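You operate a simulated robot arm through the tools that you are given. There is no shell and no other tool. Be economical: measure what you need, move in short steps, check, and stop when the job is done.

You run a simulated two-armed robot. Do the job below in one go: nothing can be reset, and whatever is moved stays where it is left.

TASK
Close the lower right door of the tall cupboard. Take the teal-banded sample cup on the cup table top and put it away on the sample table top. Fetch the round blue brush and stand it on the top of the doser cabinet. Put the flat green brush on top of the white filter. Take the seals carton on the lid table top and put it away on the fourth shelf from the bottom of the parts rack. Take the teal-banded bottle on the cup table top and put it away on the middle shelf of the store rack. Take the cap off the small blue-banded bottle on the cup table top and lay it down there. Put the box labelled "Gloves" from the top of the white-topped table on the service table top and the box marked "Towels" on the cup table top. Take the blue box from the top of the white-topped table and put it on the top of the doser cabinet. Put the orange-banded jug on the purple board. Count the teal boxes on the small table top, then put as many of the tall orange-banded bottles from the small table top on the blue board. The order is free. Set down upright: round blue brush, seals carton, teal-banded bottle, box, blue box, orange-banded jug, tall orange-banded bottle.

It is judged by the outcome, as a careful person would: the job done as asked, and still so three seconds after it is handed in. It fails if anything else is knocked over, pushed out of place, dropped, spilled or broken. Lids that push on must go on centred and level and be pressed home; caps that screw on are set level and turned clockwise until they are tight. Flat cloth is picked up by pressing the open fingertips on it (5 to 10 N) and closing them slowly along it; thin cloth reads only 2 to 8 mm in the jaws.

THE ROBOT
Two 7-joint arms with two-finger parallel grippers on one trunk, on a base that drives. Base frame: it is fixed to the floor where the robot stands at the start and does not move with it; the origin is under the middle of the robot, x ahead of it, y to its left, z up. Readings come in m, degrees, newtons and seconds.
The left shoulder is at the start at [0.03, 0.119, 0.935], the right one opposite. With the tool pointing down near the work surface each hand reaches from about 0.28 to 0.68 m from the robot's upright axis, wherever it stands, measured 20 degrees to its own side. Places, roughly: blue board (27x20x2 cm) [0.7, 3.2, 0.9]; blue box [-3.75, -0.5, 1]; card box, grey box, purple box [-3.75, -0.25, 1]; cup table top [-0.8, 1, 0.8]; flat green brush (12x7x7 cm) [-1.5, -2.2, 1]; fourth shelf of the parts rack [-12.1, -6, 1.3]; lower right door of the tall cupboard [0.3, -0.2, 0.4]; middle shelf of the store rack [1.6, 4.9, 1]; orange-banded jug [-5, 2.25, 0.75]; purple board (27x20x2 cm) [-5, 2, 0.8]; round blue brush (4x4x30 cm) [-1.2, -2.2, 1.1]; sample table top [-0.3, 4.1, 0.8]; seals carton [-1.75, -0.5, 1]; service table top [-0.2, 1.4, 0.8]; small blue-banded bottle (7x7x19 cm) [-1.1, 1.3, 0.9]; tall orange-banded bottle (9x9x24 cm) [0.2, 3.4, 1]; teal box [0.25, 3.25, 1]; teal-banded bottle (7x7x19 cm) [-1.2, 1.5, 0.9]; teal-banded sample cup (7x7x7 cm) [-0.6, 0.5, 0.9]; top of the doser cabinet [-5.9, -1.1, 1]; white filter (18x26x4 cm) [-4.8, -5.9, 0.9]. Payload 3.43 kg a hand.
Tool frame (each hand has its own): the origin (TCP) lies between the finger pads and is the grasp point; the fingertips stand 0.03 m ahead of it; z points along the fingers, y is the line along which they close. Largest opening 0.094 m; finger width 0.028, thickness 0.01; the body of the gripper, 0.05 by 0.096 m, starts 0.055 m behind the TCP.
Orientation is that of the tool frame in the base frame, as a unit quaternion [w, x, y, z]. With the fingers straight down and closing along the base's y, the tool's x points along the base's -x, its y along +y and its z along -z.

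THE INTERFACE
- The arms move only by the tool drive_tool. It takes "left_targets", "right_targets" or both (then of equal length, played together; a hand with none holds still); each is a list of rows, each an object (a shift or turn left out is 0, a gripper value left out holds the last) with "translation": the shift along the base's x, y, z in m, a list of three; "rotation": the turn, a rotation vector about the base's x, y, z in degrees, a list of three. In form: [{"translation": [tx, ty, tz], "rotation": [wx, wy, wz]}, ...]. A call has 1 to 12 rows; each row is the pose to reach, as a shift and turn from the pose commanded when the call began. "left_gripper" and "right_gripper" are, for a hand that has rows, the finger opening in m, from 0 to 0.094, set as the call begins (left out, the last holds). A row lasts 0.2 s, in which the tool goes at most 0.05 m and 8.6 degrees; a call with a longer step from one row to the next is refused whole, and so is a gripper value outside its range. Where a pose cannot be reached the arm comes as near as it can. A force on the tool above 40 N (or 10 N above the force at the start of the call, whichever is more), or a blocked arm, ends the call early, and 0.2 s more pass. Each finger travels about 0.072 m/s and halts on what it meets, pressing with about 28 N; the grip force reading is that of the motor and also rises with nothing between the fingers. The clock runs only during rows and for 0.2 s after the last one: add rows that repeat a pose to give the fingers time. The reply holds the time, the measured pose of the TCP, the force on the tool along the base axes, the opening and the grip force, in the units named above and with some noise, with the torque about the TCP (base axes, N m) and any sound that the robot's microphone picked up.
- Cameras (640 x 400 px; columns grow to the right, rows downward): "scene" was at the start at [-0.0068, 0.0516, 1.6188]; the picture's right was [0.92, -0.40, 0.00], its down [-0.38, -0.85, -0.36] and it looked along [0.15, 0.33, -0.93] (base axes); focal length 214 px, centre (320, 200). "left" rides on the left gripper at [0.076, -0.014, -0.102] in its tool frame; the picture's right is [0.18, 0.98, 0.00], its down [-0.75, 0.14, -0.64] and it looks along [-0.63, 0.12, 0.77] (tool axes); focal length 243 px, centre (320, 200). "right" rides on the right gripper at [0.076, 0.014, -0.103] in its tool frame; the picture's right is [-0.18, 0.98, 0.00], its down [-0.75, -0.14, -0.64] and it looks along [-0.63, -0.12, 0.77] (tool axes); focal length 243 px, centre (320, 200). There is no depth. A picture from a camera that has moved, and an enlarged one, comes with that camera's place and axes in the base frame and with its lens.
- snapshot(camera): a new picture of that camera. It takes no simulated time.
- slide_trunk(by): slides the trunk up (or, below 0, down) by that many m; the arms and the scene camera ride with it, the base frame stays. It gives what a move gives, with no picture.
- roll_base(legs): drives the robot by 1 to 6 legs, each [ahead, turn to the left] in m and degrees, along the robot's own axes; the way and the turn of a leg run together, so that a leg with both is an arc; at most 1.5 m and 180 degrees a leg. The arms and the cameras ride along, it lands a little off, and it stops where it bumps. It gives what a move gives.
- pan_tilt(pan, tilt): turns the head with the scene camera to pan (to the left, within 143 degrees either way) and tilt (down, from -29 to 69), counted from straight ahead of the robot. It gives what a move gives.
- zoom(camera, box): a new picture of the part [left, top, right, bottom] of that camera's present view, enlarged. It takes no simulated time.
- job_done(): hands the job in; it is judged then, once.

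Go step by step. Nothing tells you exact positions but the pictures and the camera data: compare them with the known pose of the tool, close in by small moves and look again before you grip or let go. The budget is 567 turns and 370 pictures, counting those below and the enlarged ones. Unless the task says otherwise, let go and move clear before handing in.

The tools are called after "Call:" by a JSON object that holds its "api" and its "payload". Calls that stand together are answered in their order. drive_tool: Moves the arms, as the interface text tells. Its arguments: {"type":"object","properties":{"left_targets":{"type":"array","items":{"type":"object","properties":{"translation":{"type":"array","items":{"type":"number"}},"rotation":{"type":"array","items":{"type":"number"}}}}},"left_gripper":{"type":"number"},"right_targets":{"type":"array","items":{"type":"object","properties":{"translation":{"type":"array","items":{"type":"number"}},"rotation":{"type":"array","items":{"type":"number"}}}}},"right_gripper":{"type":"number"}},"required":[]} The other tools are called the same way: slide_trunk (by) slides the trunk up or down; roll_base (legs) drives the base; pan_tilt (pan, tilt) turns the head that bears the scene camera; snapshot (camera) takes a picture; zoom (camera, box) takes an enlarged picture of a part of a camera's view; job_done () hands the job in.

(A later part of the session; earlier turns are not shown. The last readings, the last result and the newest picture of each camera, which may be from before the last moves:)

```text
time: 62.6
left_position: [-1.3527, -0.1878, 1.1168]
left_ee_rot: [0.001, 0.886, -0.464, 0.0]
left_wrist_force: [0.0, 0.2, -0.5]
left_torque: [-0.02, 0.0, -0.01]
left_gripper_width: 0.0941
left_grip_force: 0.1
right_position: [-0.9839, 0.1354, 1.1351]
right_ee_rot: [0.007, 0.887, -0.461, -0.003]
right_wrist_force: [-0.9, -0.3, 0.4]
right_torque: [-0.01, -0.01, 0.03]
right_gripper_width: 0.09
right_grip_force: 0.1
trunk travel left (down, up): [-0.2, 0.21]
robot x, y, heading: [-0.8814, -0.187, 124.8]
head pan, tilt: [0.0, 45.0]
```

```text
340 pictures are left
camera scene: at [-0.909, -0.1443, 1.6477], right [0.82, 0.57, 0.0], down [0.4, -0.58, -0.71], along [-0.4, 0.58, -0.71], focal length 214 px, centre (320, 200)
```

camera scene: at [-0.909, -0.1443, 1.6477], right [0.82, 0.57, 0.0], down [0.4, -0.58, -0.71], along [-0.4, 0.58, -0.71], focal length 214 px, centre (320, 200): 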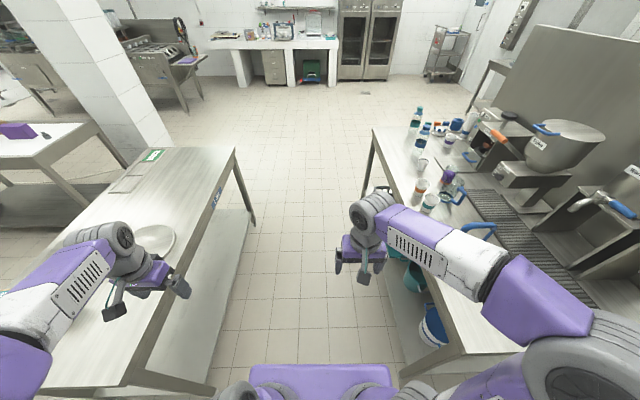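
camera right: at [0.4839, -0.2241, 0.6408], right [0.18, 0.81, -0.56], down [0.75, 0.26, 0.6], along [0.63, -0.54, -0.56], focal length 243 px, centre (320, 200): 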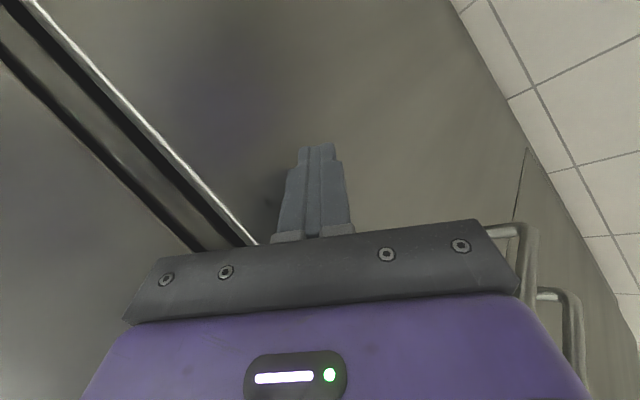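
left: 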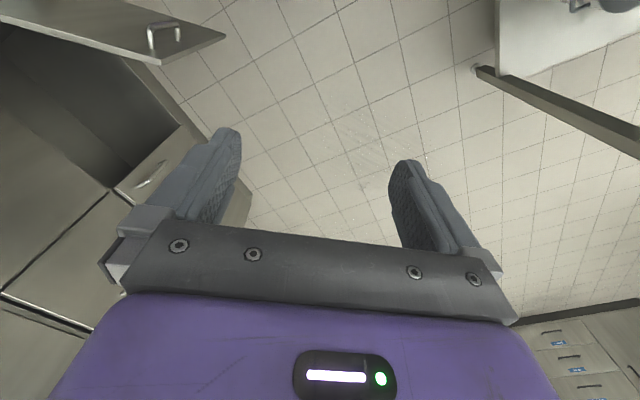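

Call:
{"api": "slide_trunk", "payload": {"by": 0.15}}

Call:
{"api": "roll_base", "payload": {"legs": [[1.2, 0]]}}

Call:
{"api": "pan_tilt", "payload": {"pan": -60, "tilt": 45}}

Call:
{"api": "snapshot", "payload": {"camera": "scene"}}

```text
time: 64.3
left_position: [-1.3509, -0.1878, 1.2656]
left_ee_rot: [0.0, 0.885, -0.465, 0.0]
left_wrist_force: [-0.4, 0.8, -0.2]
left_torque: [-0.03, 0.02, 0.04]
left_gripper_width: 0.094
left_grip_force: 0.1
right_position: [-0.9841, 0.1354, 1.2844]
right_ee_rot: [0.008, 0.887, -0.462, -0.003]
right_wrist_force: [-0.5, -0.1, 0.8]
right_torque: [0.0, -0.02, -0.01]
right_gripper_width: 0.09
right_grip_force: 0.1
trunk travel left (down, up): [-0.35, 0.06]
robot x, y, heading: [-0.8801, -0.1867, 124.7]
head pan, tilt: [0.0, 45.0]
```

```text
time: 70.3
left_position: [-2.0101, 0.8146, 1.2651]
left_ee_rot: [0.0, 0.878, -0.478, 0.001]
left_wrist_force: [-0.2, 0.3, 0.5]
left_torque: [-0.02, 0.02, -0.05]
left_gripper_width: 0.094
left_grip_force: 0.1
right_position: [-1.6309, 1.1243, 1.284]
right_ee_rot: [0.007, 0.879, -0.476, -0.003]
right_wrist_force: [0.4, 0.2, -0.4]
right_torque: [0.04, 0.01, 0.01]
right_gripper_width: 0.0898
right_grip_force: 0.1
trunk travel left (down, up): [-0.35, 0.06]
robot x, y, heading: [-1.5402, 0.7984, 122.5]
head pan, tilt: [0.0, 45.0]
```

```text
time: 71.6
left_position: [-2.0099, 0.8147, 1.2655]
left_ee_rot: [0.0, 0.878, -0.479, -0.001]
left_wrist_force: [0.0, 0.2, -1.0]
left_torque: [0.0, -0.02, 0.0]
left_gripper_width: 0.0938
left_grip_force: 0.1
right_position: [-1.6321, 1.1234, 1.2858]
right_ee_rot: [0.007, 0.879, -0.477, -0.003]
right_wrist_force: [0.1, -0.6, 0.3]
right_torque: [-0.03, -0.03, 0.01]
right_gripper_width: 0.0898
right_grip_force: 0.0
trunk travel left (down, up): [-0.35, 0.06]
robot x, y, heading: [-1.5381, 0.7967, 122.7]
head pan, tilt: [-60.0, 45.0]
```

```text
339 pictures are left
camera scene: at [-1.485, 0.8463, 1.7977], right [0.89, -0.46, 0.0], down [-0.32, -0.63, -0.71], along [0.32, 0.63, -0.71], focal length 214 px, centre (320, 200)
```

scene: 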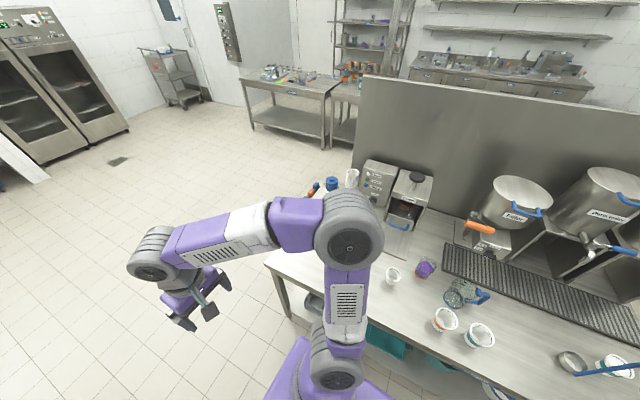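

Call:
{"api": "roll_base", "payload": {"legs": [[0.25, 2], [0, -86]]}}

Call:
{"api": "pan_tilt", "payload": {"pan": 0, "tilt": 50}}

Call:
{"api": "snapshot", "payload": {"camera": "scene"}}

Call:
{"api": "snapshot", "payload": {"camera": "left"}}

Call:
{"api": "snapshot", "payload": {"camera": "right"}}

```text
time: 77.0
left_position: [-1.7341, 1.476, 1.266]
left_ee_rot: [0.0, -0.353, 0.936, 0.001]
left_wrist_force: [0.4, 0.4, 1.2]
left_torque: [-0.01, -0.03, -0.02]
left_gripper_width: 0.094
left_grip_force: 0.1
right_position: [-1.3709, 1.1479, 1.2847]
right_ee_rot: [-0.004, -0.355, 0.935, 0.007]
right_wrist_force: [-0.5, 0.3, -0.6]
right_torque: [0.01, -0.01, 0.01]
right_gripper_width: 0.09
right_grip_force: 0.1
trunk travel left (down, up): [-0.35, 0.06]
robot x, y, heading: [-1.6754, 1.0077, 41.4]
head pan, tilt: [-60.0, 45.0]
```

```text
time: 78.3
left_position: [-1.7359, 1.4763, 1.2666]
left_ee_rot: [-0.001, -0.353, 0.936, 0.0]
left_wrist_force: [-0.3, 0.4, 0.2]
left_torque: [0.03, -0.04, 0.03]
left_gripper_width: 0.0939
left_grip_force: 0.0
right_position: [-1.3704, 1.1484, 1.2846]
right_ee_rot: [-0.003, -0.357, 0.934, 0.007]
right_wrist_force: [1.1, 0.7, -0.3]
right_torque: [-0.01, 0.02, -0.05]
right_gripper_width: 0.0899
right_grip_force: 0.1
trunk travel left (down, up): [-0.35, 0.06]
robot x, y, heading: [-1.6777, 1.0089, 41.4]
head pan, tilt: [0.0, 50.0]
```

```text
338 pictures are left
camera scene: at [-1.6429, 1.0389, 1.7907], right [0.66, -0.75, 0.0], down [-0.57, -0.51, -0.64], along [0.48, 0.42, -0.77], focal length 214 px, centre (320, 200)
```

scene: 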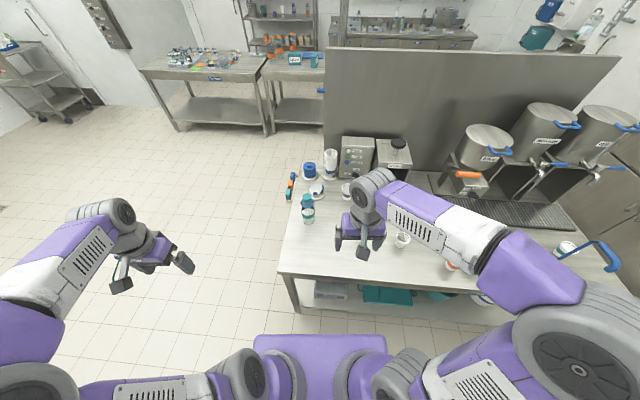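

```text
337 pictures are left
camera left: at [-1.7818, 1.4134, 1.3692], right [-0.79, 0.62, 0.0], down [0.47, 0.6, 0.64], along [0.4, 0.51, -0.77], focal length 243 px, centre (320, 200)
```

left: 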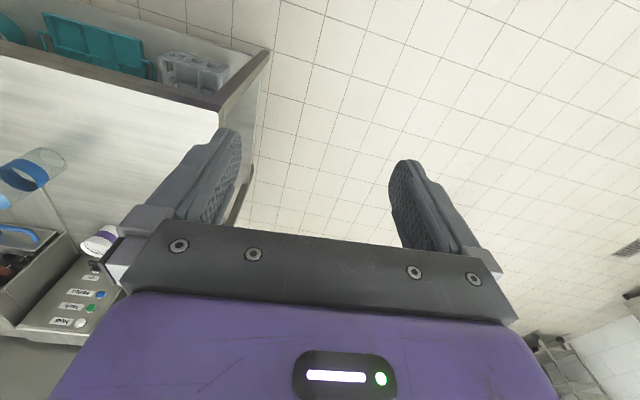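

```text
336 pictures are left
camera right: at [-1.437, 1.1066, 1.3879], right [-0.52, 0.86, 0.01], down [0.66, 0.39, 0.64], along [0.54, 0.34, -0.77], focal length 243 px, centre (320, 200)
```

right: 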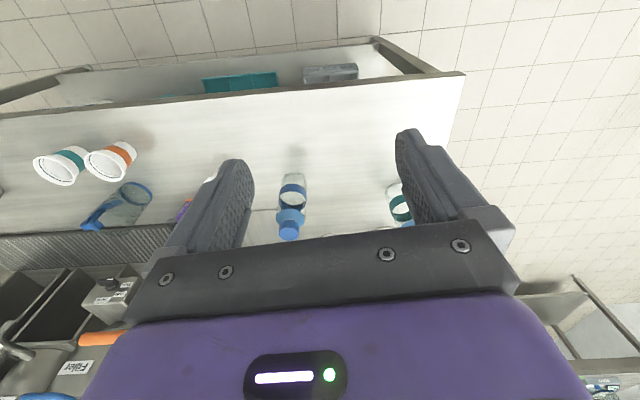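

Blue-banded bottle is near [-1.06,1.26], teal-banded near [-1.17,1.55]. I square up a bit and move closer.

Call:
{"api": "roll_base", "payload": {"legs": [[0, -10], [0.1, 0]]}}

Call:
{"api": "slide_trunk", "payload": {"by": -0.15}}

Call:
{"api": "pan_tilt", "payload": {"pan": 0, "tilt": 55}}

Call:
{"api": "zoom", "payload": {"camera": "scene", "box": [160, 60, 480, 260]}}

Call:
{"api": "snapshot", "payload": {"camera": "right"}}

```text
time: 80.2
left_position: [-1.5704, 1.5319, 1.2657]
left_ee_rot: [0.0, -0.274, 0.962, 0.0]
left_wrist_force: [-0.2, -0.2, -0.8]
left_torque: [-0.02, 0.04, -0.03]
left_gripper_width: 0.0938
left_grip_force: 0.1
right_position: [-1.2671, 1.1487, 1.2861]
right_ee_rot: [-0.003, -0.278, 0.961, 0.007]
right_wrist_force: [0.3, 0.1, 1.0]
right_torque: [0.01, 0.0, -0.02]
right_gripper_width: 0.09
right_grip_force: 0.1
trunk travel left (down, up): [-0.35, 0.06]
robot x, y, heading: [-1.5959, 1.0602, 31.9]
head pan, tilt: [0.0, 50.0]
```

```text
time: 81.9
left_position: [-1.5707, 1.531, 1.1163]
left_ee_rot: [0.0, -0.275, 0.962, 0.0]
left_wrist_force: [-0.3, 0.4, 0.1]
left_torque: [0.02, 0.02, 0.01]
left_gripper_width: 0.094
left_grip_force: 0.0
right_position: [-1.2682, 1.1485, 1.1353]
right_ee_rot: [-0.004, -0.278, 0.961, 0.007]
right_wrist_force: [0.2, 0.2, 0.4]
right_torque: [-0.02, -0.02, -0.03]
right_gripper_width: 0.0902
right_grip_force: 0.0
trunk travel left (down, up): [-0.2, 0.21]
robot x, y, heading: [-1.5967, 1.0614, 31.9]
head pan, tilt: [0.0, 50.0]
```

```text
time: 82.6
left_position: [-1.571, 1.5316, 1.1178]
left_ee_rot: [0.0, -0.275, 0.961, 0.0]
left_wrist_force: [-0.1, 0.4, 0.0]
left_torque: [0.02, 0.0, -0.03]
left_gripper_width: 0.0941
left_grip_force: 0.0
right_position: [-1.267, 1.1474, 1.1346]
right_ee_rot: [-0.003, -0.278, 0.961, 0.007]
right_wrist_force: [-0.7, -0.8, 0.3]
right_torque: [-0.01, -0.02, -0.01]
right_gripper_width: 0.0897
right_grip_force: 0.0
trunk travel left (down, up): [-0.2, 0.21]
robot x, y, heading: [-1.5951, 1.0605, 31.8]
head pan, tilt: [0.0, 55.0]
```

```text
2.00 times, centred on (320, 160) of scene
camera zoom: at [-1.557, 1.0831, 1.6343], right [0.53, -0.85, 0.0], down [-0.7, -0.43, -0.57], along [0.49, 0.3, -0.82], focal length 429 px, centre (320, 280)
```

zoom: 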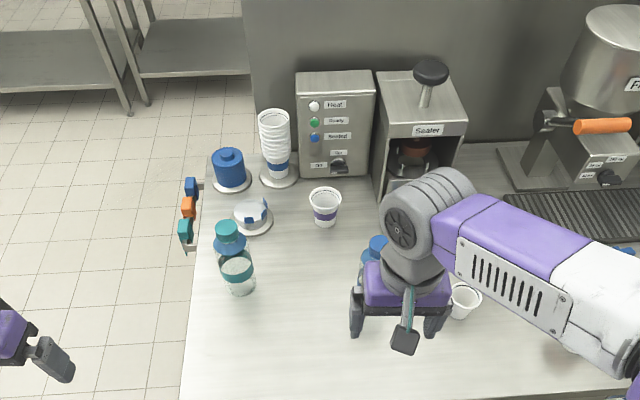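

```text
334 pictures are left
camera right: at [-1.3385, 1.1181, 1.238], right [-0.37, 0.93, 0.01], down [0.72, 0.27, 0.64], along [0.59, 0.25, -0.77], focal length 243 px, centre (320, 200)
```

right: 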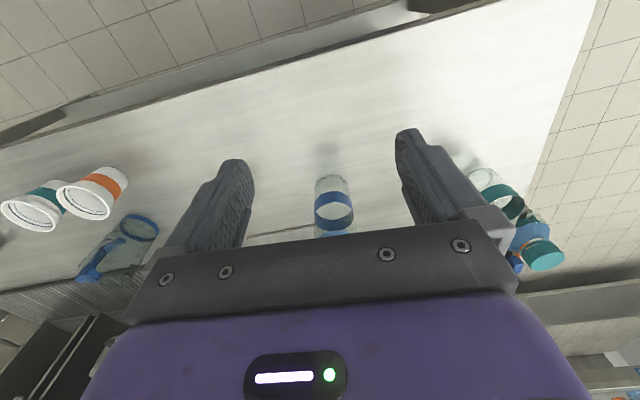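

I move the right hand aside over the table and bring the left hand round toward the blue-banded bottle, first turning about the vertical.

Call:
{"api": "drive_tool", "payload": {"left_targets": [{"translation": [0.034, -0.025, -0.005], "rotation": [0, 0, -5]}, {"translation": [0.068, -0.05, -0.01], "rotation": [0, 0, -10]}, {"translation": [0.1, -0.075, -0.02], "rotation": [0, 0, -15]}, {"translation": [0.135, -0.1, -0.03], "rotation": [0, 0, -20]}, {"translation": [0.17, -0.125, -0.04], "rotation": [0, 0, -25]}, {"translation": [0.2, -0.15, -0.05], "rotation": [0, 0, -30]}, {"translation": [0.235, -0.175, -0.06], "rotation": [0, 0, -37]}], "right_targets": [{"translation": [0.04, -0.01, 0]}, {"translation": [0.08, -0.02, 0]}, {"translation": [0.12, -0.03, 0]}, {"translation": [0.16, -0.04, 0]}, {"translation": [0.16, -0.04, 0]}, {"translation": [0.16, -0.04, 0]}, {"translation": [0.16, -0.04, 0]}]}}

Call:
{"api": "drive_tool", "payload": {"left_targets": [{"translation": [0.0, 0, 0], "rotation": [-0.7, -8, 0]}, {"translation": [0.02, -0.01, 0], "rotation": [-1.4, -16, 0]}, {"translation": [0.03, -0.02, 0], "rotation": [-2.1, -24, 0]}, {"translation": [0.05, -0.03, -0.01], "rotation": [-2.8, -32, 0]}, {"translation": [0.07, -0.04, -0.03], "rotation": [-3.5, -40, 0]}, {"translation": [0.09, -0.05, -0.05], "rotation": [-4.2, -48, 0]}, {"translation": [0.12, -0.06, -0.07], "rotation": [-5.2, -56, 0]}, {"translation": [0.15, -0.085, -0.1], "rotation": [-5.2, -59.8, 0]}]}}

Call:
{"api": "snapshot", "payload": {"camera": "scene"}}

Call:
{"api": "snapshot", "payload": {"camera": "left"}}

```text
time: 84.2
left_position: [-1.3369, 1.3569, 1.0584]
left_ee_rot: [0.0, 0.046, 0.999, 0.001]
left_wrist_force: [-0.3, -0.3, 0.3]
left_torque: [0.02, 0.01, -0.02]
left_gripper_width: 0.0939
left_grip_force: 0.1
right_position: [-1.1047, 1.1095, 1.136]
right_ee_rot: [-0.004, -0.277, 0.961, 0.007]
right_wrist_force: [0.0, 0.2, 0.7]
right_torque: [-0.01, 0.02, 0.0]
right_gripper_width: 0.0899
right_grip_force: 0.1
trunk travel left (down, up): [-0.2, 0.21]
robot x, y, heading: [-1.5892, 1.0598, 31.8]
head pan, tilt: [0.0, 55.0]
```

```text
time: 86.0
left_position: [-1.1872, 1.2728, 0.9557]
left_ee_rot: [0.499, 0.038, 0.865, -0.02]
left_wrist_force: [1.3, -0.1, 0.3]
left_torque: [0.0, 0.01, 0.02]
left_gripper_width: 0.0939
left_grip_force: 0.1
right_position: [-1.1047, 1.1101, 1.1354]
right_ee_rot: [-0.004, -0.277, 0.961, 0.007]
right_wrist_force: [0.1, 0.4, 0.0]
right_torque: [0.0, 0.03, 0.01]
right_gripper_width: 0.0902
right_grip_force: 0.0
trunk travel left (down, up): [-0.2, 0.21]
robot x, y, heading: [-1.5948, 1.0609, 32.0]
head pan, tilt: [0.0, 55.0]
```

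```text
333 pictures are left
camera scene: at [-1.5554, 1.0822, 1.6342], right [0.53, -0.85, 0.0], down [-0.7, -0.43, -0.57], along [0.49, 0.3, -0.82], focal length 214 px, centre (320, 200)
```

scene: 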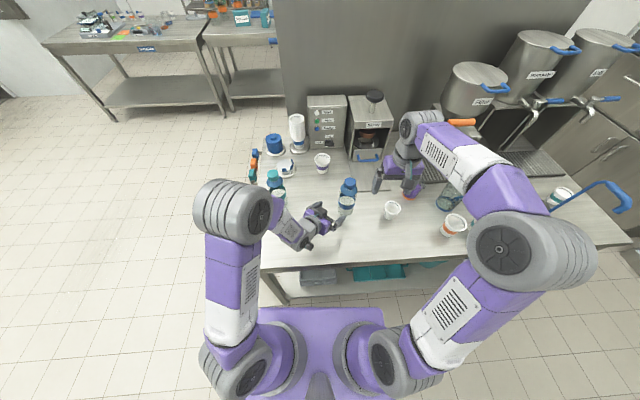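

```text
332 pictures are left
camera left: at [-1.3135, 1.2687, 0.9403], right [-0.01, 0.99, -0.16], down [-0.17, 0.15, 0.97], along [0.99, 0.03, 0.16], focal length 243 px, centre (320, 200)
```

left: 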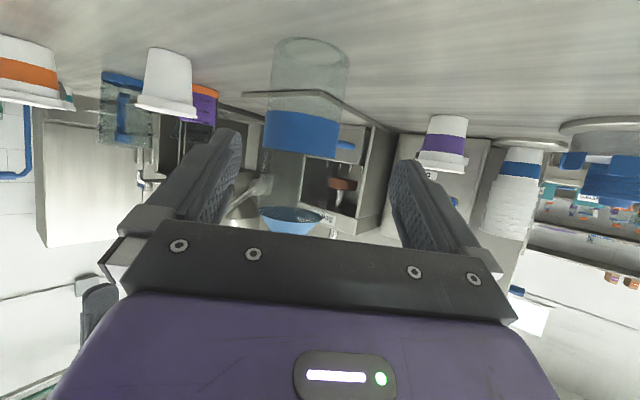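

Aligned with the bottle at about [-1.07,1.263]. I advance along the fingers and close gently on the body.

Call:
{"api": "drive_tool", "payload": {"left_targets": [{"translation": [0.03, -0.003, -0.018]}, {"translation": [0.06, -0.005, -0.036]}, {"translation": [0.09, -0.008, -0.054]}, {"translation": [0.117, -0.01, -0.07]}]}}

Call:
{"api": "snapshot", "payload": {"camera": "left"}}

Call:
{"api": "snapshot", "payload": {"camera": "right"}}

```text
time: 87.0
left_position: [-1.067, 1.2619, 0.8865]
left_ee_rot: [0.5, 0.039, 0.865, -0.021]
left_wrist_force: [-0.7, 0.4, 0.2]
left_torque: [0.01, -0.03, -0.04]
left_gripper_width: 0.0941
left_grip_force: 0.0
right_position: [-1.1048, 1.11, 1.136]
right_ee_rot: [-0.003, -0.278, 0.961, 0.008]
right_wrist_force: [0.0, -0.6, -0.4]
right_torque: [-0.01, -0.02, 0.0]
right_gripper_width: 0.0902
right_grip_force: 0.1
trunk travel left (down, up): [-0.2, 0.21]
robot x, y, heading: [-1.596, 1.0621, 31.9]
head pan, tilt: [0.0, 55.0]
```

```text
331 pictures are left
camera left: at [-1.1949, 1.2565, 0.8721], right [-0.01, 0.99, -0.16], down [-0.17, 0.15, 0.97], along [0.99, 0.03, 0.16], focal length 243 px, centre (320, 200)
```

left: 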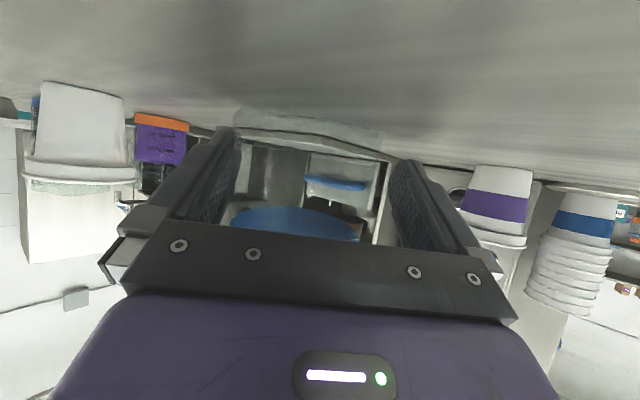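

```text
330 pictures are left
camera right: at [-1.1767, 1.0798, 1.2383], right [-0.37, 0.93, 0.01], down [0.72, 0.27, 0.64], along [0.59, 0.25, -0.77], focal length 243 px, centre (320, 200)
```

right: 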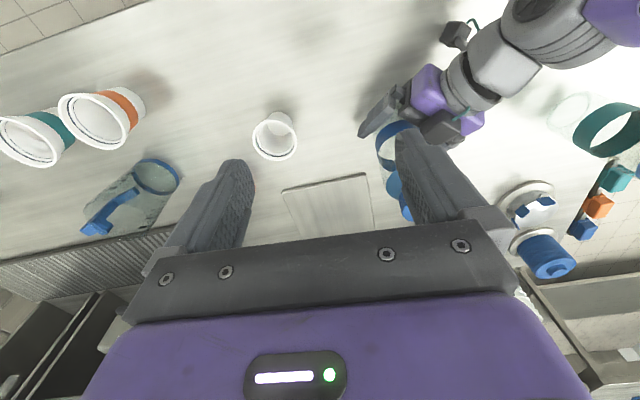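

Call:
{"api": "drive_tool", "payload": {"left_targets": [{"translation": [0, 0, 0]}, {"translation": [0, 0, 0]}, {"translation": [0, 0, 0]}, {"translation": [0, 0, 0]}], "left_gripper": 0.05}}

Call:
{"api": "snapshot", "payload": {"camera": "right"}}

```text
time: 88.0
left_position: [-1.0691, 1.2606, 0.8875]
left_ee_rot: [0.5, 0.038, 0.865, -0.021]
left_wrist_force: [-0.4, -0.3, -1.8]
left_torque: [0.01, 0.0, 0.03]
left_gripper_width: 0.0709
left_grip_force: 28.2
right_position: [-1.1044, 1.1096, 1.1367]
right_ee_rot: [-0.003, -0.277, 0.961, 0.007]
right_wrist_force: [0.6, 1.1, 0.9]
right_torque: [0.02, 0.0, -0.04]
right_gripper_width: 0.0899
right_grip_force: 0.1
trunk travel left (down, up): [-0.2, 0.21]
robot x, y, heading: [-1.592, 1.0641, 31.9]
head pan, tilt: [0.0, 55.0]
```

```text
329 pictures are left
camera right: at [-1.1771, 1.0797, 1.2384], right [-0.37, 0.93, 0.01], down [0.72, 0.27, 0.64], along [0.59, 0.25, -0.77], focal length 243 px, centre (320, 200)
```

right: 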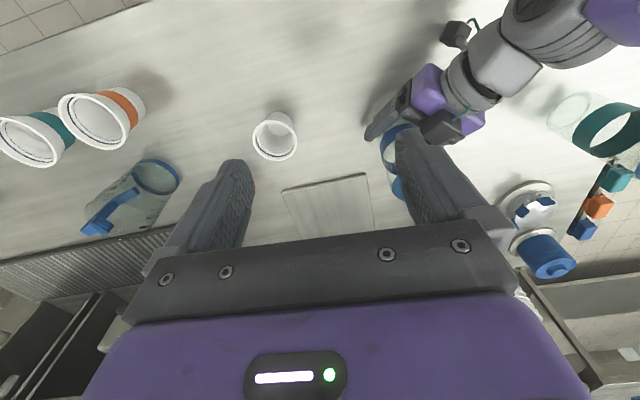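

The bottle body is held (0.071 m). I bring the right hand above the cap.

Call:
{"api": "drive_tool", "payload": {"right_targets": [{"translation": [0.01, 0.04, 0]}, {"translation": [0.02, 0.08, 0]}, {"translation": [0.03, 0.12, 0]}, {"translation": [0.035, 0.152, 0]}]}}

Call:
{"api": "snapshot", "payload": {"camera": "right"}}

Call:
{"api": "zoom", "payload": {"camera": "scene", "box": [240, 130, 440, 255]}}

```text
time: 89.0
left_position: [-1.0684, 1.2618, 0.8882]
left_ee_rot: [0.5, 0.037, 0.865, -0.02]
left_wrist_force: [0.2, -0.3, 0.7]
left_torque: [0.02, 0.01, -0.01]
left_gripper_width: 0.0708
left_grip_force: 28.0
right_position: [-1.0727, 1.2616, 1.1349]
right_ee_rot: [-0.004, -0.278, 0.961, 0.006]
right_wrist_force: [-0.8, 0.3, -0.4]
right_torque: [-0.04, 0.02, -0.01]
right_gripper_width: 0.0901
right_grip_force: 0.1
trunk travel left (down, up): [-0.2, 0.21]
robot x, y, heading: [-1.5946, 1.0595, 31.7]
head pan, tilt: [0.0, 55.0]
```

```text
328 pictures are left
camera right: at [-1.1443, 1.2322, 1.2371], right [-0.37, 0.93, 0.01], down [0.72, 0.28, 0.64], along [0.59, 0.24, -0.77], focal length 243 px, centre (320, 200)
```

right: 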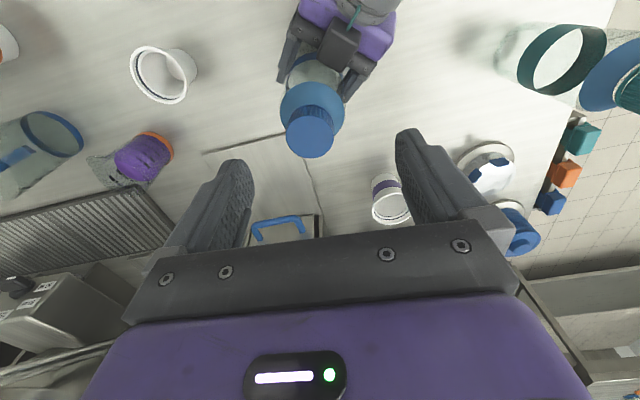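

```text
3.20 times, centred on (340, 192) of scene
camera zoom: at [-1.5569, 1.084, 1.6342], right [0.53, -0.85, 0.0], down [-0.7, -0.43, -0.57], along [0.49, 0.3, -0.82], focal length 686 px, centre (256, 224)
```

zoom: 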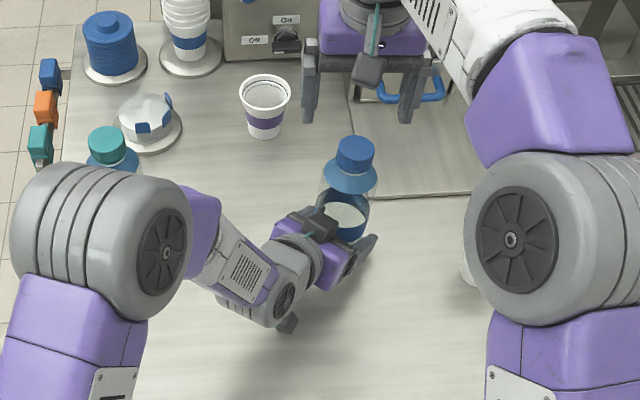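

Comparing the views: table top z≈0.85, cap top about [-1.053,1.260,1.04]. I lower the open right hand over the cap.

Call:
{"api": "drive_tool", "payload": {"right_targets": [{"translation": [0.02, -0.002, 0]}, {"translation": [0.02, -0.002, -0.03]}, {"translation": [0.02, -0.002, -0.055]}], "right_gripper": 0.07}}

Call:
{"api": "snapshot", "payload": {"camera": "right"}}

Call:
{"api": "zoom", "payload": {"camera": "scene", "box": [290, 130, 410, 205]}}

```text
time: 89.8
left_position: [-1.0686, 1.262, 0.8883]
left_ee_rot: [0.5, 0.039, 0.865, -0.021]
left_wrist_force: [0.8, -0.8, 0.8]
left_torque: [-0.02, -0.01, 0.0]
left_gripper_width: 0.0709
left_grip_force: 28.0
right_position: [-1.0526, 1.258, 1.0798]
right_ee_rot: [-0.003, -0.277, 0.961, 0.008]
right_wrist_force: [-0.9, 0.5, 0.3]
right_torque: [-0.01, 0.01, 0.02]
right_gripper_width: 0.0701
right_grip_force: 0.1
trunk travel left (down, up): [-0.2, 0.21]
robot x, y, heading: [-1.5918, 1.0609, 31.9]
head pan, tilt: [0.0, 55.0]
```

```text
326 pictures are left
camera right: at [-1.1241, 1.2279, 1.1826], right [-0.37, 0.93, 0.02], down [0.72, 0.27, 0.64], along [0.59, 0.25, -0.77], focal length 243 px, centre (320, 200)
```

right: 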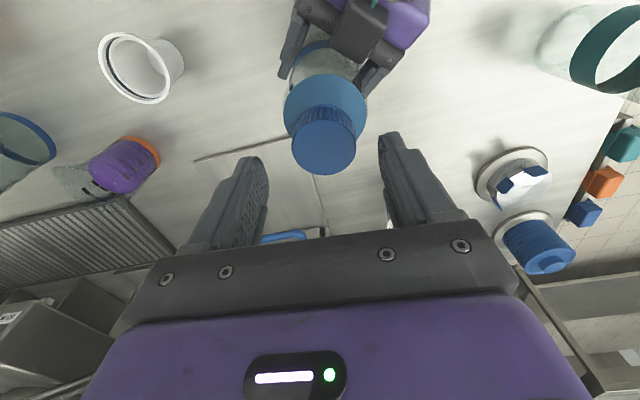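

```text
5.33 times, centred on (350, 168) of scene
camera zoom: at [-1.5569, 1.0832, 1.6342], right [0.53, -0.85, 0.0], down [-0.7, -0.43, -0.57], along [0.49, 0.3, -0.82], focal length 1144 px, centre (160, 373)
```

zoom: 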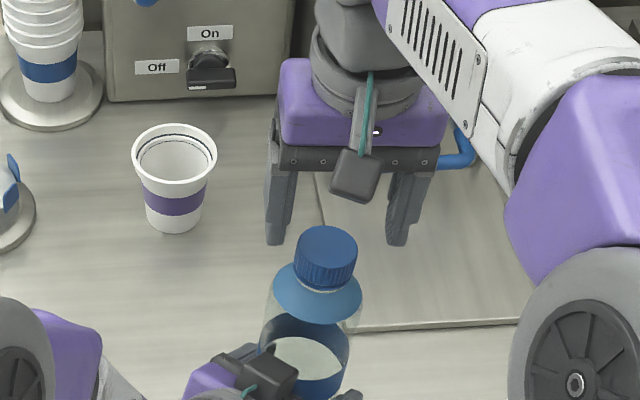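

Call:
{"api": "drive_tool", "payload": {"right_targets": [{"translation": [-0.001, 0.002, -0.02]}, {"translation": [-0.001, 0.002, -0.031]}, {"translation": [-0.001, 0.002, -0.031]}]}}

Call:
{"api": "drive_tool", "payload": {"right_targets": [{"translation": [0, 0, 0]}, {"translation": [0, 0, 0]}, {"translation": [0, 0, 0]}, {"translation": [0, 0, 0]}], "right_gripper": 0.015}}

Call:
{"api": "snapshot", "payload": {"camera": "right"}}

Call:
{"api": "zoom", "payload": {"camera": "scene", "box": [290, 130, 410, 205]}}

```text
time: 90.6
left_position: [-1.0686, 1.2613, 0.8869]
left_ee_rot: [0.5, 0.039, 0.865, -0.021]
left_wrist_force: [0.4, 0.2, -0.4]
left_torque: [0.01, -0.03, 0.01]
left_gripper_width: 0.071
left_grip_force: 28.5
right_position: [-1.0539, 1.2601, 1.0478]
right_ee_rot: [-0.003, -0.278, 0.961, 0.007]
right_wrist_force: [-0.4, 0.6, 0.4]
right_torque: [-0.01, -0.01, 0.03]
right_gripper_width: 0.0699
right_grip_force: 0.0
trunk travel left (down, up): [-0.2, 0.21]
robot x, y, heading: [-1.589, 1.0622, 31.7]
head pan, tilt: [0.0, 55.0]
```

```text
time: 91.6
left_position: [-1.0692, 1.2618, 0.8877]
left_ee_rot: [0.5, 0.04, 0.865, -0.022]
left_wrist_force: [1.1, -2.3, -0.4]
left_torque: [0.02, 0.09, -0.13]
left_gripper_width: 0.0705
left_grip_force: 28.3
right_position: [-1.0547, 1.2606, 1.0495]
right_ee_rot: [-0.003, -0.276, 0.961, 0.007]
right_wrist_force: [-1.1, 1.7, -0.6]
right_torque: [0.19, 0.13, 0.19]
right_gripper_width: 0.0394
right_grip_force: 27.8
trunk travel left (down, up): [-0.2, 0.21]
robot x, y, heading: [-1.5942, 1.0592, 32.1]
head pan, tilt: [0.0, 55.0]
```

```text
324 pictures are left
camera right: at [-1.1262, 1.2304, 1.1512], right [-0.37, 0.93, 0.02], down [0.72, 0.27, 0.64], along [0.59, 0.25, -0.77], focal length 243 px, centre (320, 200)
```

right: 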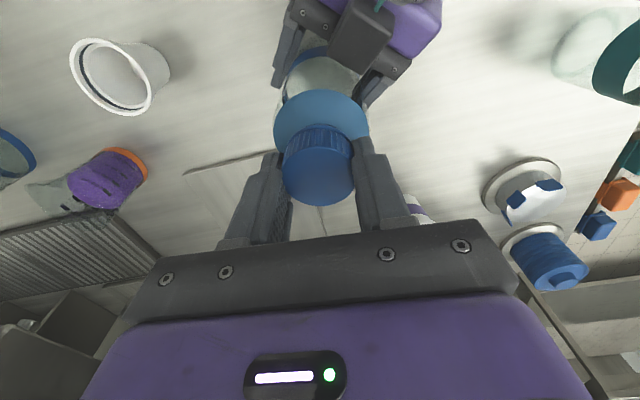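

```text
5.33 times, centred on (350, 168) of scene
camera zoom: at [-1.557, 1.0831, 1.6342], right [0.53, -0.85, 0.0], down [-0.7, -0.43, -0.57], along [0.49, 0.3, -0.82], focal length 1144 px, centre (160, 373)
```

zoom: 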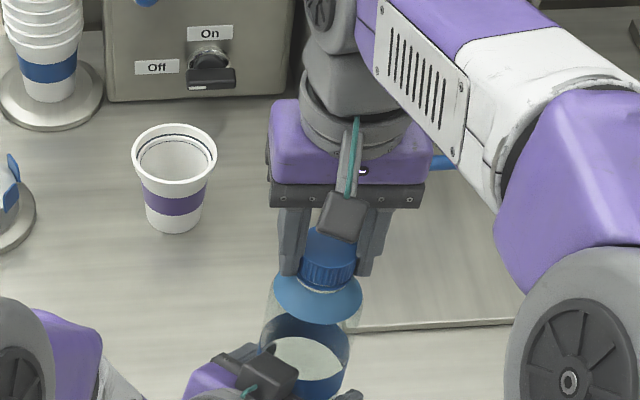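

The cap is gripped (0.039 m). I turn it anticlockwise, rising slightly.

Call:
{"api": "drive_tool", "payload": {"right_targets": [{"translation": [0, 0, 0], "rotation": [0, 0, 8]}, {"translation": [0, 0, 0], "rotation": [0, 0, 16]}, {"translation": [0, 0, 0], "rotation": [0, 0, 24]}, {"translation": [0, 0, 0.0003], "rotation": [0, 0, 32]}, {"translation": [0, 0, 0.0004], "rotation": [0, 0, 40]}, {"translation": [0, 0, 0.0005], "rotation": [0, 0, 48]}, {"translation": [0, 0, 0.0006], "rotation": [0, 0, 56]}, {"translation": [0, 0, 0.0007], "rotation": [0, 0, 64]}, {"translation": [0, 0, 0.0008], "rotation": [0, 0, 72]}, {"translation": [0, 0, 0.0009], "rotation": [0, 0, 80]}, {"translation": [0, 0, 0.001], "rotation": [0, 0, 88]}, {"translation": [0, 0, 0.001], "rotation": [0, 0, 96]}]}}

Call:
{"api": "snapshot", "payload": {"camera": "right"}}

```text
time: 94.2
left_position: [-1.0687, 1.2613, 0.8874]
left_ee_rot: [0.5, 0.039, 0.865, -0.02]
left_wrist_force: [6.2, -6.3, 3.3]
left_torque: [0.49, 0.35, 0.0]
left_gripper_width: 0.0708
left_grip_force: 27.8
right_position: [-1.0527, 1.2603, 1.0514]
right_ee_rot: [0.008, 0.9, -0.435, -0.002]
right_wrist_force: [-6.3, 6.8, -1.0]
right_torque: [0.56, 0.61, -0.08]
right_gripper_width: 0.0391
right_grip_force: 28.4
trunk travel left (down, up): [-0.2, 0.21]
robot x, y, heading: [-1.5931, 1.0617, 31.8]
head pan, tilt: [0.0, 55.0]
```

```text
322 pictures are left
camera right: at [-1.0167, 1.1924, 1.1529], right [-0.88, -0.47, 0.02], down [-0.35, 0.69, 0.64], along [-0.31, 0.56, -0.77], focal length 243 px, centre (320, 200)
```

right: 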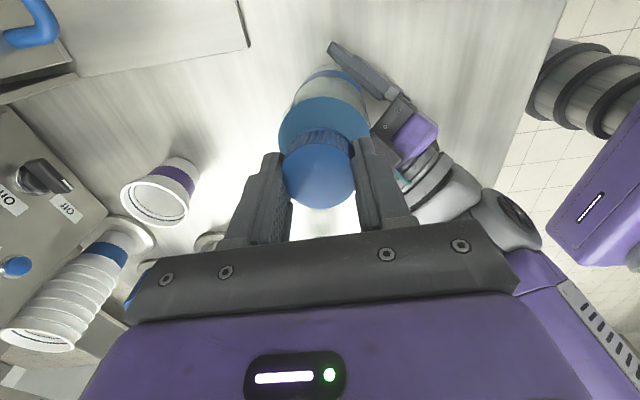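

Call:
{"api": "drive_tool", "payload": {"right_targets": [{"translation": [0, 0, 0]}, {"translation": [0, 0, 0]}, {"translation": [0, 0, 0], "rotation": [0, 0, -8]}, {"translation": [0, 0, 0], "rotation": [0, 0, -16]}, {"translation": [0, 0, 0], "rotation": [0, 0, -24]}, {"translation": [0, 0, 0], "rotation": [0, 0, -32]}, {"translation": [0, 0, 0], "rotation": [0, 0, -40]}, {"translation": [0, 0, 0], "rotation": [0, 0, -48]}, {"translation": [0, 0, 0], "rotation": [0, 0, -56]}, {"translation": [0, 0, 0], "rotation": [0, 0, -64]}, {"translation": [0, 0, 0], "rotation": [0, 0, -72]}, {"translation": [0, 0, 0], "rotation": [0, 0, -80]}], "right_gripper": 0.06}}

Call:
{"api": "drive_tool", "payload": {"right_targets": [{"rotation": [0, 0, -8]}, {"rotation": [0, 0, -16]}, {"rotation": [0, 0, -24]}, {"rotation": [0, 0, -32]}, {"rotation": [0, 0, -40]}, {"rotation": [0, 0, -48]}, {"rotation": [0, 0, -56]}]}}

Call:
{"api": "snapshot", "payload": {"camera": "right"}}

```text
time: 96.8
left_position: [-1.0678, 1.261, 0.888]
left_ee_rot: [0.5, 0.038, 0.865, -0.021]
left_wrist_force: [0.8, -0.3, 2.7]
left_torque: [0.0, -0.09, 0.0]
left_gripper_width: 0.0706
left_grip_force: 27.9
right_position: [-1.0527, 1.2594, 1.0509]
right_ee_rot: [-0.004, -0.408, 0.913, 0.007]
right_wrist_force: [0.3, 0.2, 0.2]
right_torque: [0.02, -0.02, -0.03]
right_gripper_width: 0.0601
right_grip_force: 0.0
trunk travel left (down, up): [-0.2, 0.21]
robot x, y, heading: [-1.5932, 1.057, 31.7]
head pan, tilt: [0.0, 55.0]
```

```text
time: 98.4
left_position: [-1.0685, 1.2609, 0.887]
left_ee_rot: [0.5, 0.04, 0.865, -0.022]
left_wrist_force: [-0.6, -1.1, 4.0]
left_torque: [0.02, -0.05, -0.02]
left_gripper_width: 0.0708
left_grip_force: 27.7
right_position: [-1.0525, 1.2587, 1.0508]
right_ee_rot: [0.0, 0.068, 0.998, 0.007]
right_wrist_force: [-0.1, -0.7, -0.4]
right_torque: [0.0, -0.02, 0.0]
right_gripper_width: 0.0598
right_grip_force: 0.0
trunk travel left (down, up): [-0.2, 0.21]
robot x, y, heading: [-1.5909, 1.0577, 31.9]
head pan, tilt: [0.0, 55.0]
```

```text
321 pictures are left
camera right: at [-1.1275, 1.2831, 1.153], right [0.32, 0.95, 0.02], down [0.73, -0.25, 0.64], along [0.61, -0.19, -0.77], focal length 243 px, centre (320, 200)
```

right: 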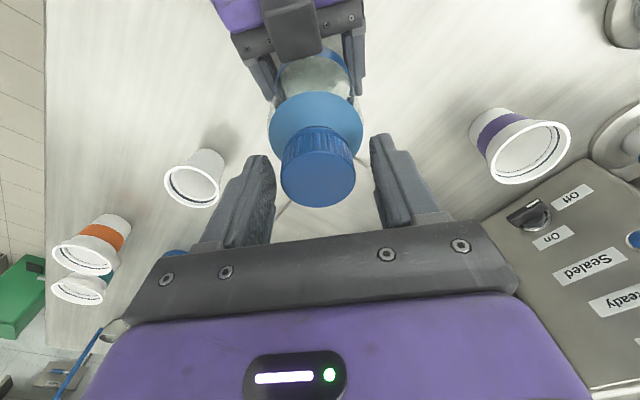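

Call:
{"api": "drive_tool", "payload": {"right_targets": [{"translation": [0, 0, 0]}, {"translation": [0, 0, 0]}, {"rotation": [0, 0, 8]}, {"rotation": [0, 0, 16]}, {"rotation": [0, 0, 24]}, {"rotation": [0, 0, 32]}, {"rotation": [0, 0, 40]}, {"rotation": [0, 0, 48]}, {"rotation": [0, 0, 56]}, {"translation": [0, 0, 0.0005], "rotation": [0, 0, 64]}, {"translation": [0, 0, 0.0008], "rotation": [0, 0, 72]}, {"translation": [0, 0, 0.001], "rotation": [0, 0, 80]}], "right_gripper": 0.015}}

Call:
{"api": "drive_tool", "payload": {"right_targets": [{"rotation": [0, 0, 8]}, {"rotation": [0, 0, 16]}, {"rotation": [0, 0, 24]}, {"rotation": [0, 0, 32]}, {"rotation": [0, 0, 40]}, {"rotation": [0, 0, 48]}, {"translation": [0, 0, 0.0005], "rotation": [0, 0, 56]}, {"translation": [0, 0, 0.001], "rotation": [0, 0, 64]}, {"translation": [0, 0, 0.001], "rotation": [0, 0, 72]}]}}

Call:
{"api": "zoom", "payload": {"camera": "scene", "box": [290, 130, 410, 205]}}

```text
time: 101.0
left_position: [-1.0683, 1.2607, 0.8877]
left_ee_rot: [0.501, 0.04, 0.864, -0.021]
left_wrist_force: [-2.9, -4.5, -0.1]
left_torque: [-0.24, -0.61, 0.05]
left_gripper_width: 0.0708
left_grip_force: 28.2
right_position: [-1.0538, 1.261, 1.0505]
right_ee_rot: [-0.005, -0.59, 0.808, 0.006]
right_wrist_force: [3.3, 4.1, 0.2]
right_torque: [0.99, 0.14, -0.1]
right_gripper_width: 0.0395
right_grip_force: 27.7
trunk travel left (down, up): [-0.2, 0.21]
robot x, y, heading: [-1.5928, 1.0576, 31.9]
head pan, tilt: [0.0, 55.0]
```

```text
time: 103.0
left_position: [-1.0684, 1.2615, 0.8861]
left_ee_rot: [0.5, 0.039, 0.865, -0.021]
left_wrist_force: [4.5, -2.1, 0.0]
left_torque: [0.42, 0.52, -0.03]
left_gripper_width: 0.0707
left_grip_force: 27.6
right_position: [-1.0534, 1.2589, 1.0528]
right_ee_rot: [0.008, 0.952, -0.305, -0.002]
right_wrist_force: [-4.1, 2.6, 0.2]
right_torque: [0.08, 0.09, -0.04]
right_gripper_width: 0.0394
right_grip_force: 28.2
trunk travel left (down, up): [-0.2, 0.21]
robot x, y, heading: [-1.5908, 1.0621, 32.0]
head pan, tilt: [0.0, 55.0]
```

```text
5.33 times, centred on (350, 168) of scene
camera zoom: at [-1.557, 1.0831, 1.6342], right [0.53, -0.85, 0.0], down [-0.7, -0.43, -0.57], along [0.49, 0.3, -0.82], focal length 1144 px, centre (160, 373)
```

zoom: 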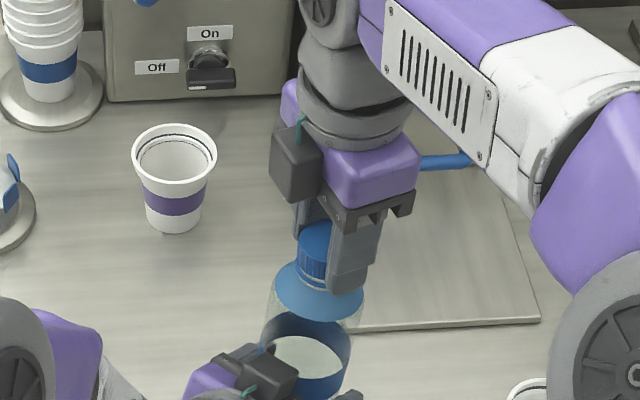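

I test with a small lift.

Call:
{"api": "drive_tool", "payload": {"right_targets": [{"translation": [0, 0, 0.002]}, {"translation": [0, 0, 0.004]}, {"translation": [0, 0, 0.004]}]}}

```text
time: 103.8
left_position: [-1.069, 1.2619, 0.8862]
left_ee_rot: [0.5, 0.038, 0.865, -0.02]
left_wrist_force: [1.5, -2.3, 1.0]
left_torque: [0.14, 0.23, -0.03]
left_gripper_width: 0.0708
left_grip_force: 27.8
right_position: [-1.0527, 1.2596, 1.0566]
right_ee_rot: [0.008, 0.952, -0.307, 0.0]
right_wrist_force: [0.0, 1.2, -1.4]
right_torque: [0.04, 0.0, 0.01]
right_gripper_width: 0.0397
right_grip_force: 27.9
trunk travel left (down, up): [-0.2, 0.21]
robot x, y, heading: [-1.5957, 1.0626, 31.8]
head pan, tilt: [0.0, 55.0]
```

Call:
{"api": "drive_tool", "payload": {"right_targets": [{"translation": [0, 0, 0.01]}, {"translation": [0, 0, 0.02]}, {"translation": [0, 0, 0.03]}, {"translation": [0, 0, 0.05]}]}}

Call:
{"api": "snapshot", "payload": {"camera": "right"}}

Call:
{"api": "zoom", "payload": {"camera": "scene", "box": [290, 130, 410, 205]}}

```text
time: 104.8
left_position: [-1.0683, 1.2607, 0.8871]
left_ee_rot: [0.499, 0.038, 0.865, -0.02]
left_wrist_force: [0.1, 0.0, -0.4]
left_torque: [-0.02, -0.01, 0.02]
left_gripper_width: 0.0708
left_grip_force: 28.0
right_position: [-1.0527, 1.2602, 1.1074]
right_ee_rot: [0.008, 0.952, -0.307, -0.001]
right_wrist_force: [-0.2, -0.2, -0.2]
right_torque: [-0.02, 0.0, 0.02]
right_gripper_width: 0.0393
right_grip_force: 28.4
trunk travel left (down, up): [-0.2, 0.21]
robot x, y, heading: [-1.5929, 1.0635, 31.6]
head pan, tilt: [0.0, 55.0]
```

```text
319 pictures are left
camera right: at [-0.9992, 1.2054, 1.209], right [-0.72, -0.69, 0.01], down [-0.52, 0.56, 0.64], along [-0.45, 0.45, -0.77], focal length 243 px, centre (320, 200)
```

right: 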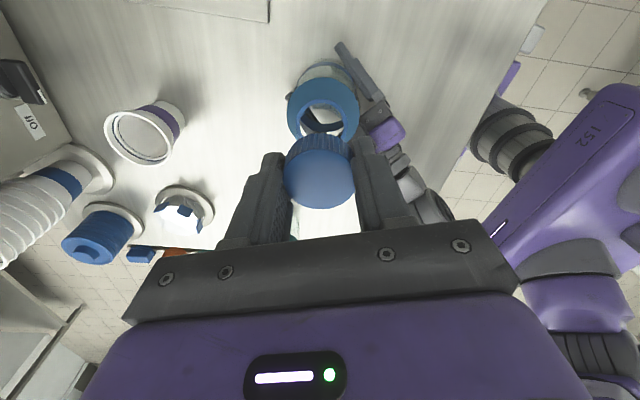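

```text
5.33 times, centred on (350, 168) of scene
camera zoom: at [-1.5573, 1.0831, 1.6342], right [0.53, -0.85, 0.0], down [-0.7, -0.43, -0.57], along [0.49, 0.3, -0.82], focal length 1144 px, centre (160, 373)
```

zoom: 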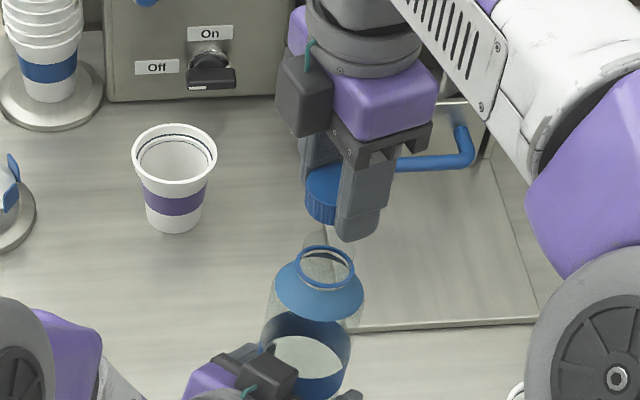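

The cap is off. I release the bottle and withdraw the left hand, then lay the cap on the table.

Call:
{"api": "drive_tool", "payload": {"left_targets": [{"translation": [0, 0, 0]}, {"translation": [0, 0, 0]}, {"translation": [0, 0, 0]}, {"translation": [-0.03, 0.0026, 0.0174]}, {"translation": [-0.06, 0.005, 0.035]}, {"translation": [-0.09, 0.008, 0.052]}, {"translation": [-0.12, 0.01, 0.07]}, {"translation": [-0.15, 0.02, 0.1]}, {"translation": [-0.18, 0.03, 0.13]}], "left_gripper": 0.094}}

Call:
{"api": "snapshot", "payload": {"camera": "right"}}

Call:
{"api": "snapshot", "payload": {"camera": "scene"}}

```text
time: 106.8
left_position: [-1.2526, 1.2956, 1.0169]
left_ee_rot: [0.5, 0.039, 0.865, -0.021]
left_wrist_force: [0.4, 0.1, -0.4]
left_torque: [-0.03, 0.0, 0.0]
left_gripper_width: 0.0939
left_grip_force: 0.0
right_position: [-1.0531, 1.2602, 1.1066]
right_ee_rot: [0.007, 0.952, -0.307, 0.0]
right_wrist_force: [-0.7, -0.8, 0.3]
right_torque: [0.03, -0.04, 0.0]
right_gripper_width: 0.0391
right_grip_force: 27.9
trunk travel left (down, up): [-0.2, 0.21]
robot x, y, heading: [-1.5909, 1.0571, 32.0]
head pan, tilt: [0.0, 55.0]
```

```text
317 pictures are left
camera right: at [-1.0004, 1.2056, 1.2094], right [-0.72, -0.69, 0.01], down [-0.52, 0.56, 0.64], along [-0.45, 0.45, -0.77], focal length 243 px, centre (320, 200)
```

right: 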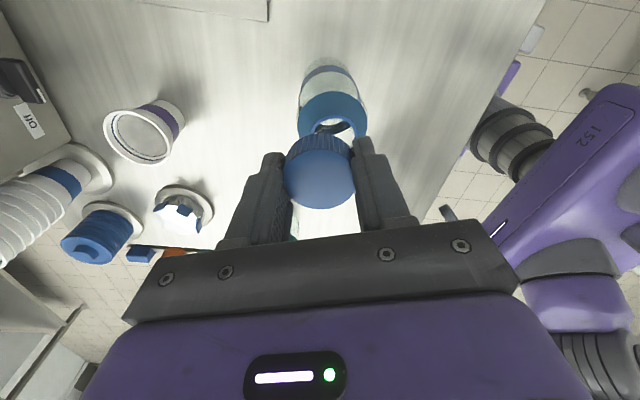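

```text
316 pictures are left
camera scene: at [-1.5588, 1.0831, 1.6343], right [0.53, -0.85, 0.0], down [-0.69, -0.43, -0.57], along [0.49, 0.3, -0.82], focal length 214 px, centre (320, 200)
```

scene: 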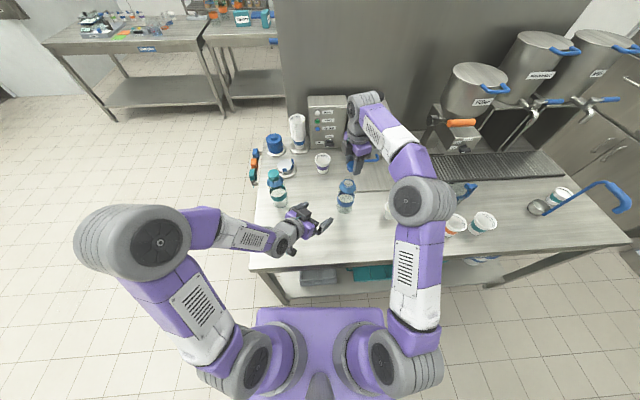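

Call:
{"api": "drive_tool", "payload": {"right_targets": [{"translation": [0, -0.01, 0.01], "rotation": [0, 0, -8]}, {"translation": [0, -0.02, 0.01], "rotation": [0, 0, -16]}, {"translation": [0, -0.03, 0.01], "rotation": [0, 0, -24]}, {"translation": [0, -0.04, 0.01], "rotation": [0, 0, -32]}, {"translation": [-0.002, -0.05, 0.01], "rotation": [0, 0, -40]}, {"translation": [-0.004, -0.06, 0.01], "rotation": [0, 0, -48]}, {"translation": [-0.007, -0.07, 0.01], "rotation": [0, 0, -56]}, {"translation": [-0.01, -0.08, 0.01], "rotation": [0, 0, -64]}, {"translation": [-0.012, -0.09, 0.01], "rotation": [0, 0, -72]}, {"translation": [-0.014, -0.1, 0.01], "rotation": [0, 0, -80]}, {"translation": [-0.015, -0.11, 0.01], "rotation": [0, 0, -88]}, {"translation": [-0.017, -0.12, 0.01], "rotation": [0, 0, -96]}]}}

Call:
{"api": "drive_tool", "payload": {"right_targets": [{"translation": [0, 0, -0.04]}, {"translation": [0, 0, -0.08]}, {"translation": [0, 0, -0.12]}, {"translation": [0, 0, -0.16]}]}}

Call:
{"api": "snapshot", "payload": {"camera": "right"}}

Call:
{"api": "snapshot", "payload": {"camera": "left"}}

```text
time: 109.4
left_position: [-1.2516, 1.2935, 1.0163]
left_ee_rot: [0.5, 0.038, 0.865, -0.02]
left_wrist_force: [0.3, 0.1, -0.1]
left_torque: [-0.01, 0.01, -0.02]
left_gripper_width: 0.094
left_grip_force: 0.1
right_position: [-1.0691, 1.1398, 1.1169]
right_ee_rot: [-0.004, -0.408, 0.913, 0.007]
right_wrist_force: [0.5, -0.6, 0.6]
right_torque: [0.02, 0.01, 0.02]
right_gripper_width: 0.0396
right_grip_force: 27.5
trunk travel left (down, up): [-0.2, 0.21]
robot x, y, heading: [-1.5932, 1.0624, 32.0]
head pan, tilt: [0.0, 55.0]
```

```text
time: 110.4
left_position: [-1.2505, 1.2943, 1.0163]
left_ee_rot: [0.5, 0.038, 0.865, -0.021]
left_wrist_force: [1.4, 0.4, -0.6]
left_torque: [-0.02, 0.03, -0.02]
left_gripper_width: 0.094
left_grip_force: 0.1
right_position: [-1.0728, 1.1403, 0.9566]
right_ee_rot: [-0.004, -0.409, 0.913, 0.007]
right_wrist_force: [-0.3, 0.2, -0.2]
right_torque: [0.01, 0.0, -0.03]
right_gripper_width: 0.0395
right_grip_force: 28.4
trunk travel left (down, up): [-0.2, 0.21]
robot x, y, heading: [-1.5942, 1.0644, 32.0]
head pan, tilt: [0.0, 55.0]
```

```text
315 pictures are left
camera right: at [-1.1329, 1.092, 1.0577], right [-0.61, 0.79, 0.01], down [0.62, 0.46, 0.64], along [0.5, 0.4, -0.77], focal length 243 px, centre (320, 200)
```

right: 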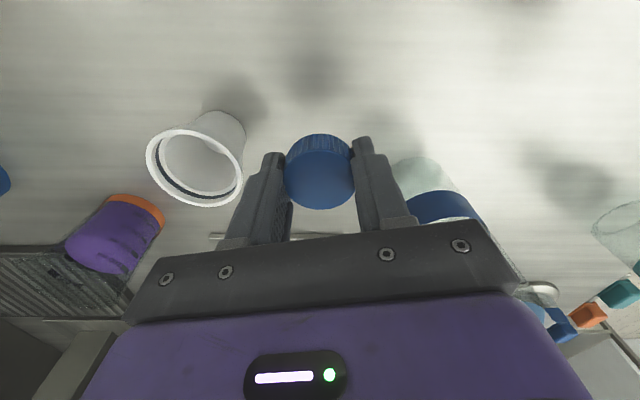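

```text
314 pictures are left
camera left: at [-1.3776, 1.2895, 1.0011], right [-0.01, 0.99, -0.16], down [-0.17, 0.15, 0.97], along [0.99, 0.03, 0.16], focal length 243 px, centre (320, 200)
```

left: 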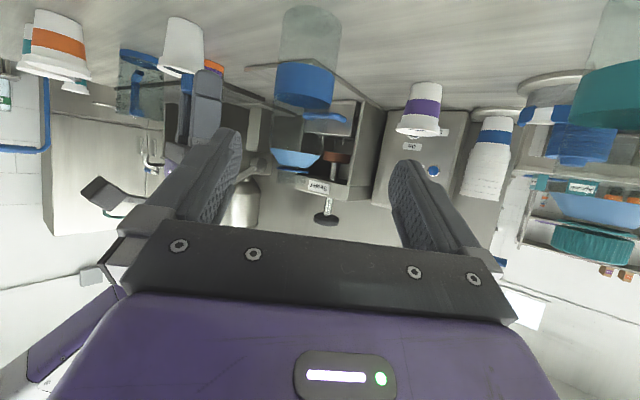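

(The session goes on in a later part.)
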